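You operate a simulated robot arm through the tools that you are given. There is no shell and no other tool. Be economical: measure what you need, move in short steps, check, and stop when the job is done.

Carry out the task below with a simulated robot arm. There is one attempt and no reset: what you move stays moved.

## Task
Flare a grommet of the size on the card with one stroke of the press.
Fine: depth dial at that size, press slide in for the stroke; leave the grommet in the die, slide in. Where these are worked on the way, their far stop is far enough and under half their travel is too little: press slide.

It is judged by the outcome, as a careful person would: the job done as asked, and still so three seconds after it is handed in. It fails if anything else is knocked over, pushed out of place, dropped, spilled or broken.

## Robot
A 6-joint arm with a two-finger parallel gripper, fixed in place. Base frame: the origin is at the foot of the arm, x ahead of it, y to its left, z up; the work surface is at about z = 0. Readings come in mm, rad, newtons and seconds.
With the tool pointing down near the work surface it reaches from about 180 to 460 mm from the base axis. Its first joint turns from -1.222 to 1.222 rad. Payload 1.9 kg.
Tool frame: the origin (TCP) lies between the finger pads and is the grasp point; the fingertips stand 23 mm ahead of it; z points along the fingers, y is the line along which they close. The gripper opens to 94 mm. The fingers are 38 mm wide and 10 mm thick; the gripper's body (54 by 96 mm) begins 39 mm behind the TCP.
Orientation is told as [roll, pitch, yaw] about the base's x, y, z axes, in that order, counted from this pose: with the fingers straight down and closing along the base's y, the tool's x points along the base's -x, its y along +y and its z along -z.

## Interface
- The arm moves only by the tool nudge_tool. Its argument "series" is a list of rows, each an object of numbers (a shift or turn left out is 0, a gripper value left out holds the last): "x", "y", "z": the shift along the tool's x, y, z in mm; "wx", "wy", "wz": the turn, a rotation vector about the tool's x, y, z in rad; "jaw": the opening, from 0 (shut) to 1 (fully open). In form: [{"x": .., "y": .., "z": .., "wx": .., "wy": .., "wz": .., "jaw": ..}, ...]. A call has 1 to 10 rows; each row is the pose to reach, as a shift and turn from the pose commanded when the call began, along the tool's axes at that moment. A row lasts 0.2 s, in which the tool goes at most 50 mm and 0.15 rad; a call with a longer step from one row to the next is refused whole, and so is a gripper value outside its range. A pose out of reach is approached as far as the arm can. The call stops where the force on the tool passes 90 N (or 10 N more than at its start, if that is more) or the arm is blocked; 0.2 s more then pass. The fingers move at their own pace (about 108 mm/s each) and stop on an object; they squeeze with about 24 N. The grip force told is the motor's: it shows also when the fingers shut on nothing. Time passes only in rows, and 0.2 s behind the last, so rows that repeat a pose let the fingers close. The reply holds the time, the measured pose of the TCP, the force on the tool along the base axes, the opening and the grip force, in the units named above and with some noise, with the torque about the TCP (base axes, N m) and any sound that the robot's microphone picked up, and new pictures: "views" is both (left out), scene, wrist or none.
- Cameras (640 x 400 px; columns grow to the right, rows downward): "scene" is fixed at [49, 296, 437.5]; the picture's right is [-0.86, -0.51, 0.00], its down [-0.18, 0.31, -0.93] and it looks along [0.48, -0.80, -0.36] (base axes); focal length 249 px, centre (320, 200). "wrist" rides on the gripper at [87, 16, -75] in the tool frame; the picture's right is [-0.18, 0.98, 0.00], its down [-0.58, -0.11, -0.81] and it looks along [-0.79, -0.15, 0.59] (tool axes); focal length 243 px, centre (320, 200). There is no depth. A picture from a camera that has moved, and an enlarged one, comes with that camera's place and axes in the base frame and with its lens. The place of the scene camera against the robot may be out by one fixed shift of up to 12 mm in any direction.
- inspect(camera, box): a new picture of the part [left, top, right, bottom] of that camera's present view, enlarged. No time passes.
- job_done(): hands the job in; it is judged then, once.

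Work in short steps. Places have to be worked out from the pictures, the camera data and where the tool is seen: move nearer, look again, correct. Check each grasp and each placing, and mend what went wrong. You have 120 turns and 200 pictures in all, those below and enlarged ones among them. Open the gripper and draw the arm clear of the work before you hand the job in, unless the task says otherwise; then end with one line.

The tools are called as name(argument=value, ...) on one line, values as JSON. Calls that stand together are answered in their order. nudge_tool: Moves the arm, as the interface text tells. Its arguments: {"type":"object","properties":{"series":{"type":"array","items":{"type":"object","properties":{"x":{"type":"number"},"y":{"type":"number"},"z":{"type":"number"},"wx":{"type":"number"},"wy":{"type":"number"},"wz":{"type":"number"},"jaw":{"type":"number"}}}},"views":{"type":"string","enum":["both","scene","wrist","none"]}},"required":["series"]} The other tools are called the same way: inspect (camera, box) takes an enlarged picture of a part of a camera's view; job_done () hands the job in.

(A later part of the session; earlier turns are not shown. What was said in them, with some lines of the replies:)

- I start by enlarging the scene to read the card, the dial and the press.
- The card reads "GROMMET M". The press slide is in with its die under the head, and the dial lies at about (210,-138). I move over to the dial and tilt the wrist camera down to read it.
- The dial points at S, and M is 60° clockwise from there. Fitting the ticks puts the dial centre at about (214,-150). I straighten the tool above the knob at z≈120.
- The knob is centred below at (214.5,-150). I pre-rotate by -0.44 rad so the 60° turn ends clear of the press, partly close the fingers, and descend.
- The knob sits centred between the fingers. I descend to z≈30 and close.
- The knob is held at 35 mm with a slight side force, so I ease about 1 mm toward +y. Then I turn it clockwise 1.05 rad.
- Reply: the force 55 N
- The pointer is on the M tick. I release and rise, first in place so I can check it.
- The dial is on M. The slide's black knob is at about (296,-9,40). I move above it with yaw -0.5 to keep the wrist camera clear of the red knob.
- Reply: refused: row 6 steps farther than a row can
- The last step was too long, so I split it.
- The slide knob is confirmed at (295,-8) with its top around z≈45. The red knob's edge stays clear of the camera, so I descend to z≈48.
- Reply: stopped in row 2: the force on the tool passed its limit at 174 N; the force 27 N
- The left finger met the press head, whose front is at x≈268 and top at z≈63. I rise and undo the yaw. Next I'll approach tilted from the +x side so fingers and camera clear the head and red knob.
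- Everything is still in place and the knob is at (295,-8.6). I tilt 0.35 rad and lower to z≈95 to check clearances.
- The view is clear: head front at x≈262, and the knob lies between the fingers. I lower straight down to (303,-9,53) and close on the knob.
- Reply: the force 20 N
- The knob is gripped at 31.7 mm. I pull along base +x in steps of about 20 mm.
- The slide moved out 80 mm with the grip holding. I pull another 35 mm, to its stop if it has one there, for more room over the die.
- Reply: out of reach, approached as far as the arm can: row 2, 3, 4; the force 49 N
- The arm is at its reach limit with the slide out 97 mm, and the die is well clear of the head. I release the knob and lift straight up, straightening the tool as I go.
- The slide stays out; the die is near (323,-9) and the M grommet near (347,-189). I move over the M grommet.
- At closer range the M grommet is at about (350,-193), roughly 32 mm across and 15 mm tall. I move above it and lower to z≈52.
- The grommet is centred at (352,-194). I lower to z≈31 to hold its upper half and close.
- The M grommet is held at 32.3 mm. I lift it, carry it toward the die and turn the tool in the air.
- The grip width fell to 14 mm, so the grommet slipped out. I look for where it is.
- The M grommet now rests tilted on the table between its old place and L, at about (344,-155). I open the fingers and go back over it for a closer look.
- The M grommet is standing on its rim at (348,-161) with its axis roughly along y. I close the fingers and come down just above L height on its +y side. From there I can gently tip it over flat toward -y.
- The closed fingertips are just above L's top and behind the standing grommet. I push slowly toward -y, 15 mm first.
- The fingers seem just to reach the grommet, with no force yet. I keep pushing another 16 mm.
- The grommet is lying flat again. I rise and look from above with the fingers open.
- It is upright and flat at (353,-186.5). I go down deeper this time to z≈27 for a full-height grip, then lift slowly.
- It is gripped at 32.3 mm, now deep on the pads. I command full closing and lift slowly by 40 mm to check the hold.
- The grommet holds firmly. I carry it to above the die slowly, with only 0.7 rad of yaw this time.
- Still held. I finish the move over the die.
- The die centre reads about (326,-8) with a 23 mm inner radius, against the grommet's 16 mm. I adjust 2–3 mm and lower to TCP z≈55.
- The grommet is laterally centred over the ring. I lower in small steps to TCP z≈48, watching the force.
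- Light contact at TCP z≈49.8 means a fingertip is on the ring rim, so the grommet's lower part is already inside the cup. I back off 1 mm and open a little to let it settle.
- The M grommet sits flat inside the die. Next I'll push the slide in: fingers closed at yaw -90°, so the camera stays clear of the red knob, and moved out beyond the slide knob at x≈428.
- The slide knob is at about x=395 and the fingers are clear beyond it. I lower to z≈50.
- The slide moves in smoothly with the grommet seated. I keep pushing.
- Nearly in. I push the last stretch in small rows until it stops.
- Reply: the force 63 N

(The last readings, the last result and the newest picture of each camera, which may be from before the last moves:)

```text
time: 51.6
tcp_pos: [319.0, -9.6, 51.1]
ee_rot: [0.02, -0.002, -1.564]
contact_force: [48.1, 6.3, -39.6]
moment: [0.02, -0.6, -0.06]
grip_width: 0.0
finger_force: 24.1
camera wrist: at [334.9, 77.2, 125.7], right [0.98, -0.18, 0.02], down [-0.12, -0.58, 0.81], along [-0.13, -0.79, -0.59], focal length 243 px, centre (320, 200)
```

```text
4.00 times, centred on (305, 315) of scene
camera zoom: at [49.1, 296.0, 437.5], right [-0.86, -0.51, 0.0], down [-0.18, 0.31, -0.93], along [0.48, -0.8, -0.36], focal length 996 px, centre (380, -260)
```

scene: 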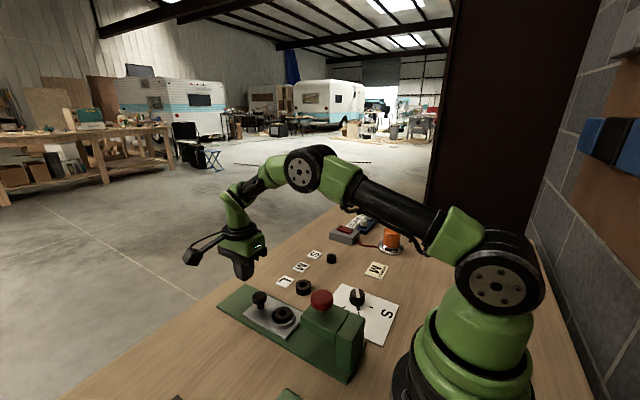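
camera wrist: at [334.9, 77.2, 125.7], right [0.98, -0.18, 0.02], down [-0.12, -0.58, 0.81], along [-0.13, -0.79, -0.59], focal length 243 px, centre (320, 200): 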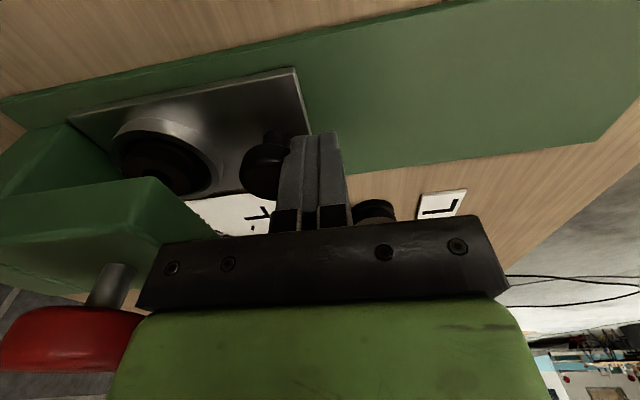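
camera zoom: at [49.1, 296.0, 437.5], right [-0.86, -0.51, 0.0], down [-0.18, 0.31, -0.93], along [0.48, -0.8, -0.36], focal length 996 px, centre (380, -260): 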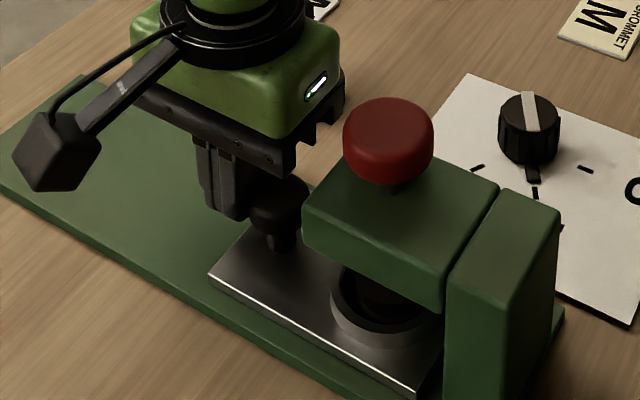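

The slide is against its inner stop and matches its original position. I back off, rise, and move over the red press knob.

nudge_tool(series=[{"y": 6}, {"y": 10}, {"y": 10, "z": -40}, {"y": 10, "z": -80}, {"y": 10, "z": -120}, {"y": -25, "z": -120}, {"y": -60, "z": -120}, {"y": -86, "z": -120}, {"y": -86, "z": -120}])

inspect(camera="scene", box=[240, 235, 370, 345])

```text
time: 53.6
tcp_pos: [228.5, -9.7, 169.9]
ee_rot: [0.001, 0.0, -1.57]
contact_force: [0.2, -0.2, 0.0]
moment: [-0.04, 0.03, -0.01]
grip_width: 0.1
finger_force: 23.9
camera wrist: at [245.4, 77.2, 244.1], right [0.98, -0.18, 0.0], down [-0.11, -0.58, 0.81], along [-0.15, -0.79, -0.59], focal length 243 px, centre (320, 200)
```

scene: 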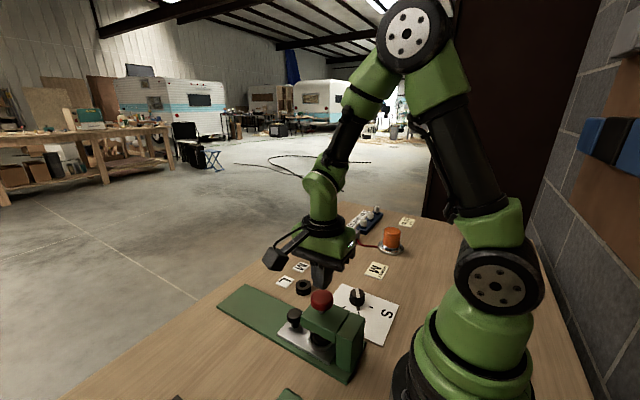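
wrist: 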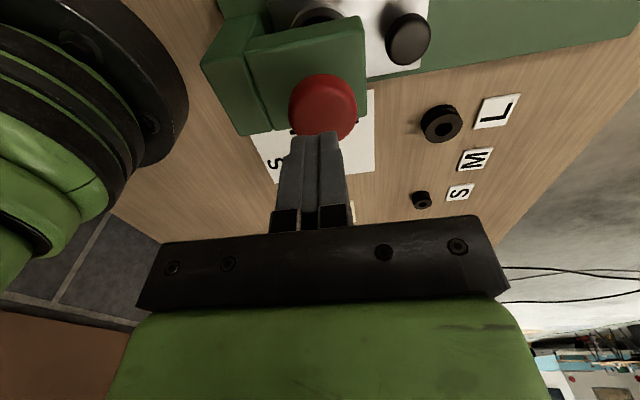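

```text
3.64 times, centred on (305, 290) of scene
camera zoom: at [49.0, 296.0, 437.5], right [-0.86, -0.51, 0.0], down [-0.18, 0.31, -0.93], along [0.48, -0.8, -0.36], focal length 906 px, centre (374, -127)
```

zoom: 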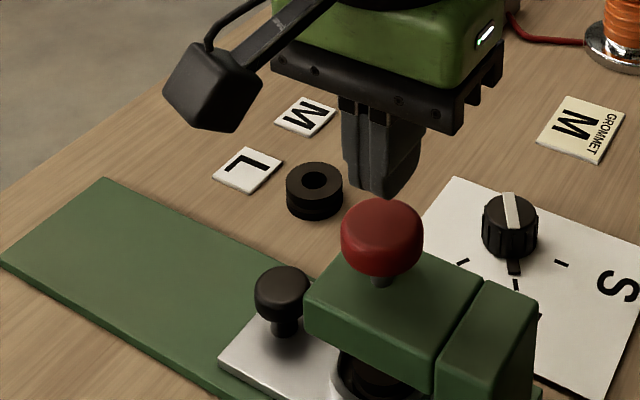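

The red knob is centred at (230,-9.5) with its top around z≈112. I press straight down in one continuous motion until it stops.

nudge_tool(series=[{"y": 1.5, "z": 20}, {"y": 1.5, "z": 30}, {"y": 1.5, "z": 36}, {"y": 1.5, "z": 42}, {"y": 1.5, "z": 48}, {"y": 1.5, "z": 54}, {"y": 1.5, "z": 60}, {"y": 1.5, "z": 66}, {"y": 1.5, "z": 72}, {"y": 1.5, "z": 78}])

inspect(camera="scene", box=[240, 265, 370, 365])

```text
time: 54.7
tcp_pos: [229.7, -10.8, 129.0]
ee_rot: [0.005, -0.001, -1.571]
contact_force: [-10.8, -2.0, 47.1]
moment: [-0.07, 0.31, 0.35]
grip_width: 0.3
finger_force: 24.1
heard: click
stopped in row 5: the force on the tool passed its limit at 128 N (the readings are from after the stop); the commanded pose is now the measured one
camera wrist: at [247.0, 76.5, 204.2], right [0.98, -0.18, 0.01], down [-0.11, -0.58, 0.81], along [-0.15, -0.79, -0.59], focal length 243 px, centre (320, 200)
```

scene: 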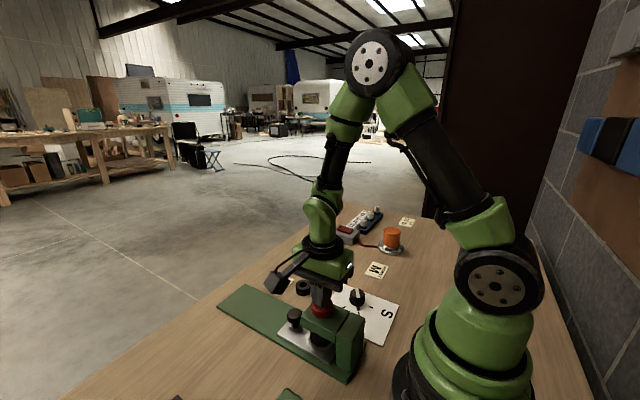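
wrist: 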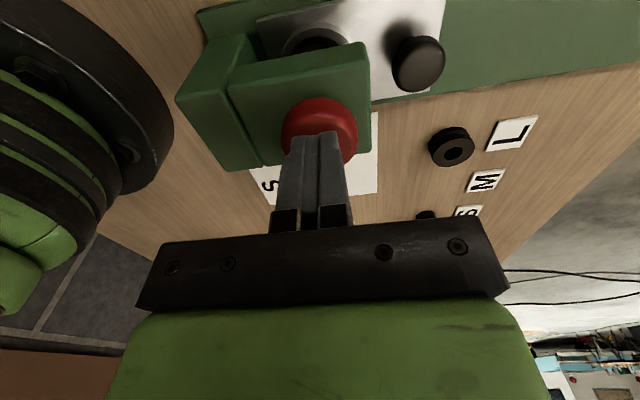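

```text
4.00 times, centred on (305, 315) of scene
camera zoom: at [48.9, 296.0, 437.5], right [-0.86, -0.51, 0.0], down [-0.18, 0.31, -0.93], along [0.48, -0.8, -0.36], focal length 996 px, centre (380, -260)
```

zoom: 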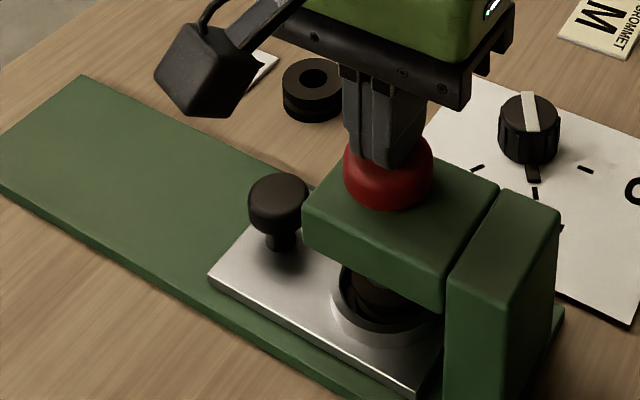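

A click was heard and the knob came down about 14 mm to a hard stop, so the stroke is complete. I lift off straight up and check.

nudge_tool(series=[{"z": -10}, {"z": -30}, {"z": -60}, {"z": -80}, {"z": -80}])

inspect(camera="scene", box=[240, 265, 370, 365])

```text
time: 55.9
tcp_pos: [228.7, -10.4, 208.5]
ee_rot: [0.005, 0.001, -1.57]
contact_force: [-0.2, -0.8, -0.5]
moment: [0.02, 0.04, -0.02]
grip_width: 0.1
finger_force: 24.0
camera wrist: at [246.9, 76.2, 283.7], right [0.98, -0.18, 0.0], down [-0.11, -0.58, 0.81], along [-0.15, -0.79, -0.59], focal length 243 px, centre (320, 200)
```

scene: 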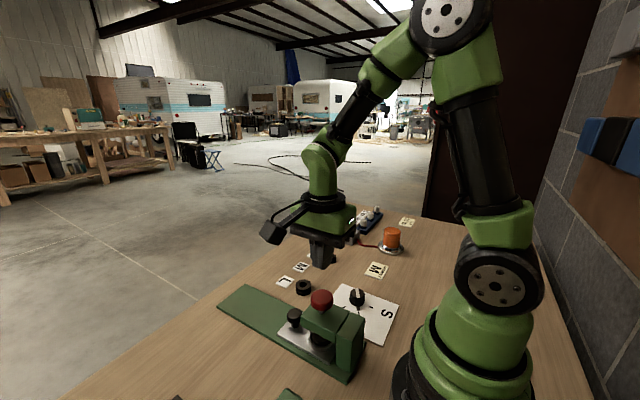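
wrist: 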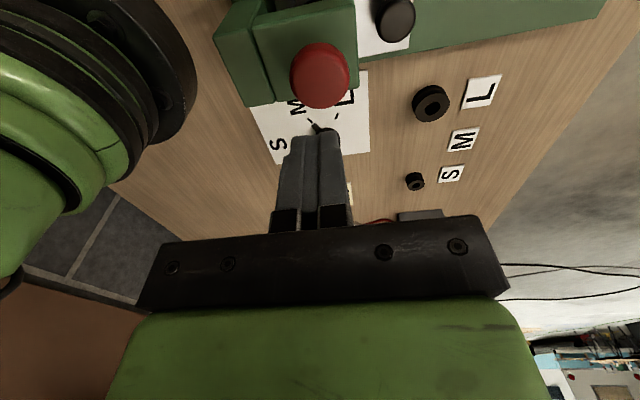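

```text
4.00 times, centred on (305, 315) of scene
camera zoom: at [49.0, 296.0, 437.5], right [-0.86, -0.51, 0.0], down [-0.18, 0.31, -0.93], along [0.48, -0.8, -0.36], focal length 996 px, centre (380, -260)
```

zoom: 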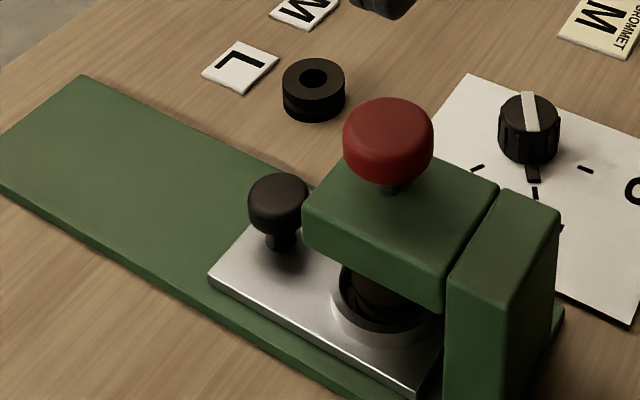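

The knob sprang back and the slide is still in. I check the die closely, then open the gripper and draw the arm clear.

inspect(camera="scene", box=[300, 325, 350, 360])

nudge_tool(series=[{"z": -40, "jaw": 0.4}, {"z": -80, "jaw": 0.5}, {"z": -100, "x": -40, "y": 20}, {"z": -100, "x": -80, "y": 40}, {"z": -100, "x": -80, "y": 40}])

```text
11.43 times, centred on (325, 342) of scene
camera zoom: at [49.0, 296.0, 437.5], right [-0.86, -0.51, 0.0], down [-0.18, 0.31, -0.93], along [0.48, -0.8, -0.36], focal length 2847 px, centre (263, -1429)
```

zoom: 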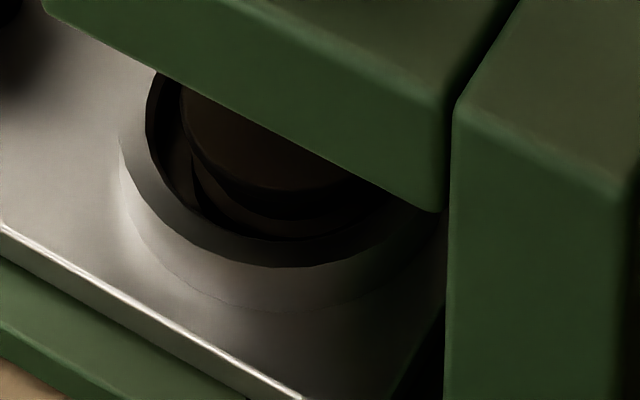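

```text
time: 57.1
tcp_pos: [269.6, -90.6, 309.0]
ee_rot: [0.004, 0.001, -1.571]
contact_force: [-0.6, -0.7, 0.5]
moment: [-0.02, 0.0, -0.02]
grip_width: 47.1
finger_force: 0.1
camera wrist: at [287.0, -3.9, 383.8], right [0.98, -0.18, 0.0], down [-0.11, -0.58, 0.81], along [-0.15, -0.79, -0.59], focal length 243 px, centre (320, 200)
```

scene: 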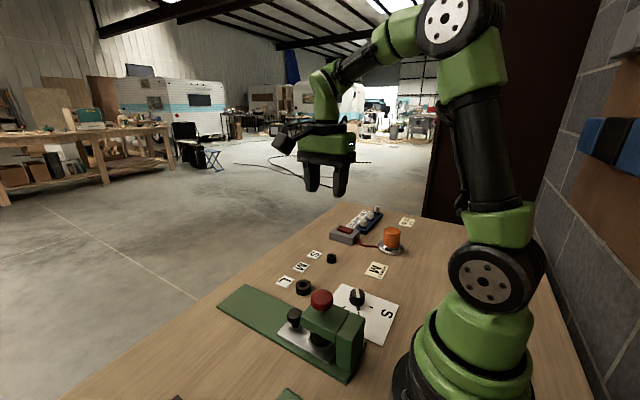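
wrist: 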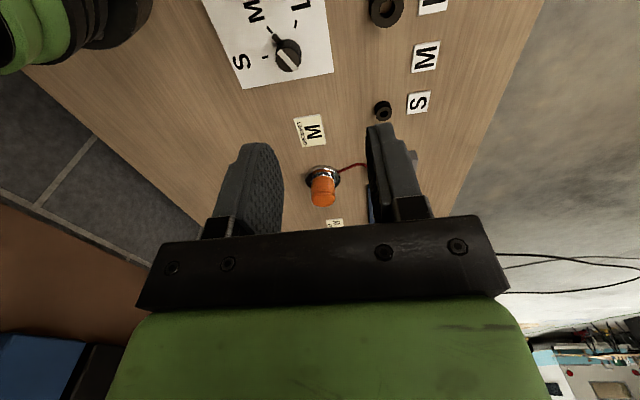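

The dial is at M, the grommet is in the die, the slide is in, and the arm is clear. I hand the job in.

job_done()

```text
The job is handed in.
```

I flared one M grommet with a single press stroke that ended in a click; the dial is at M, the slide is in and the grommet is still in the die. On the way I dropped that grommet once while carrying it. It landed on its rim on the table, and I tipped it flat and picked it up again. I also bumped the press head once with a finger, with nothing visibly moved.
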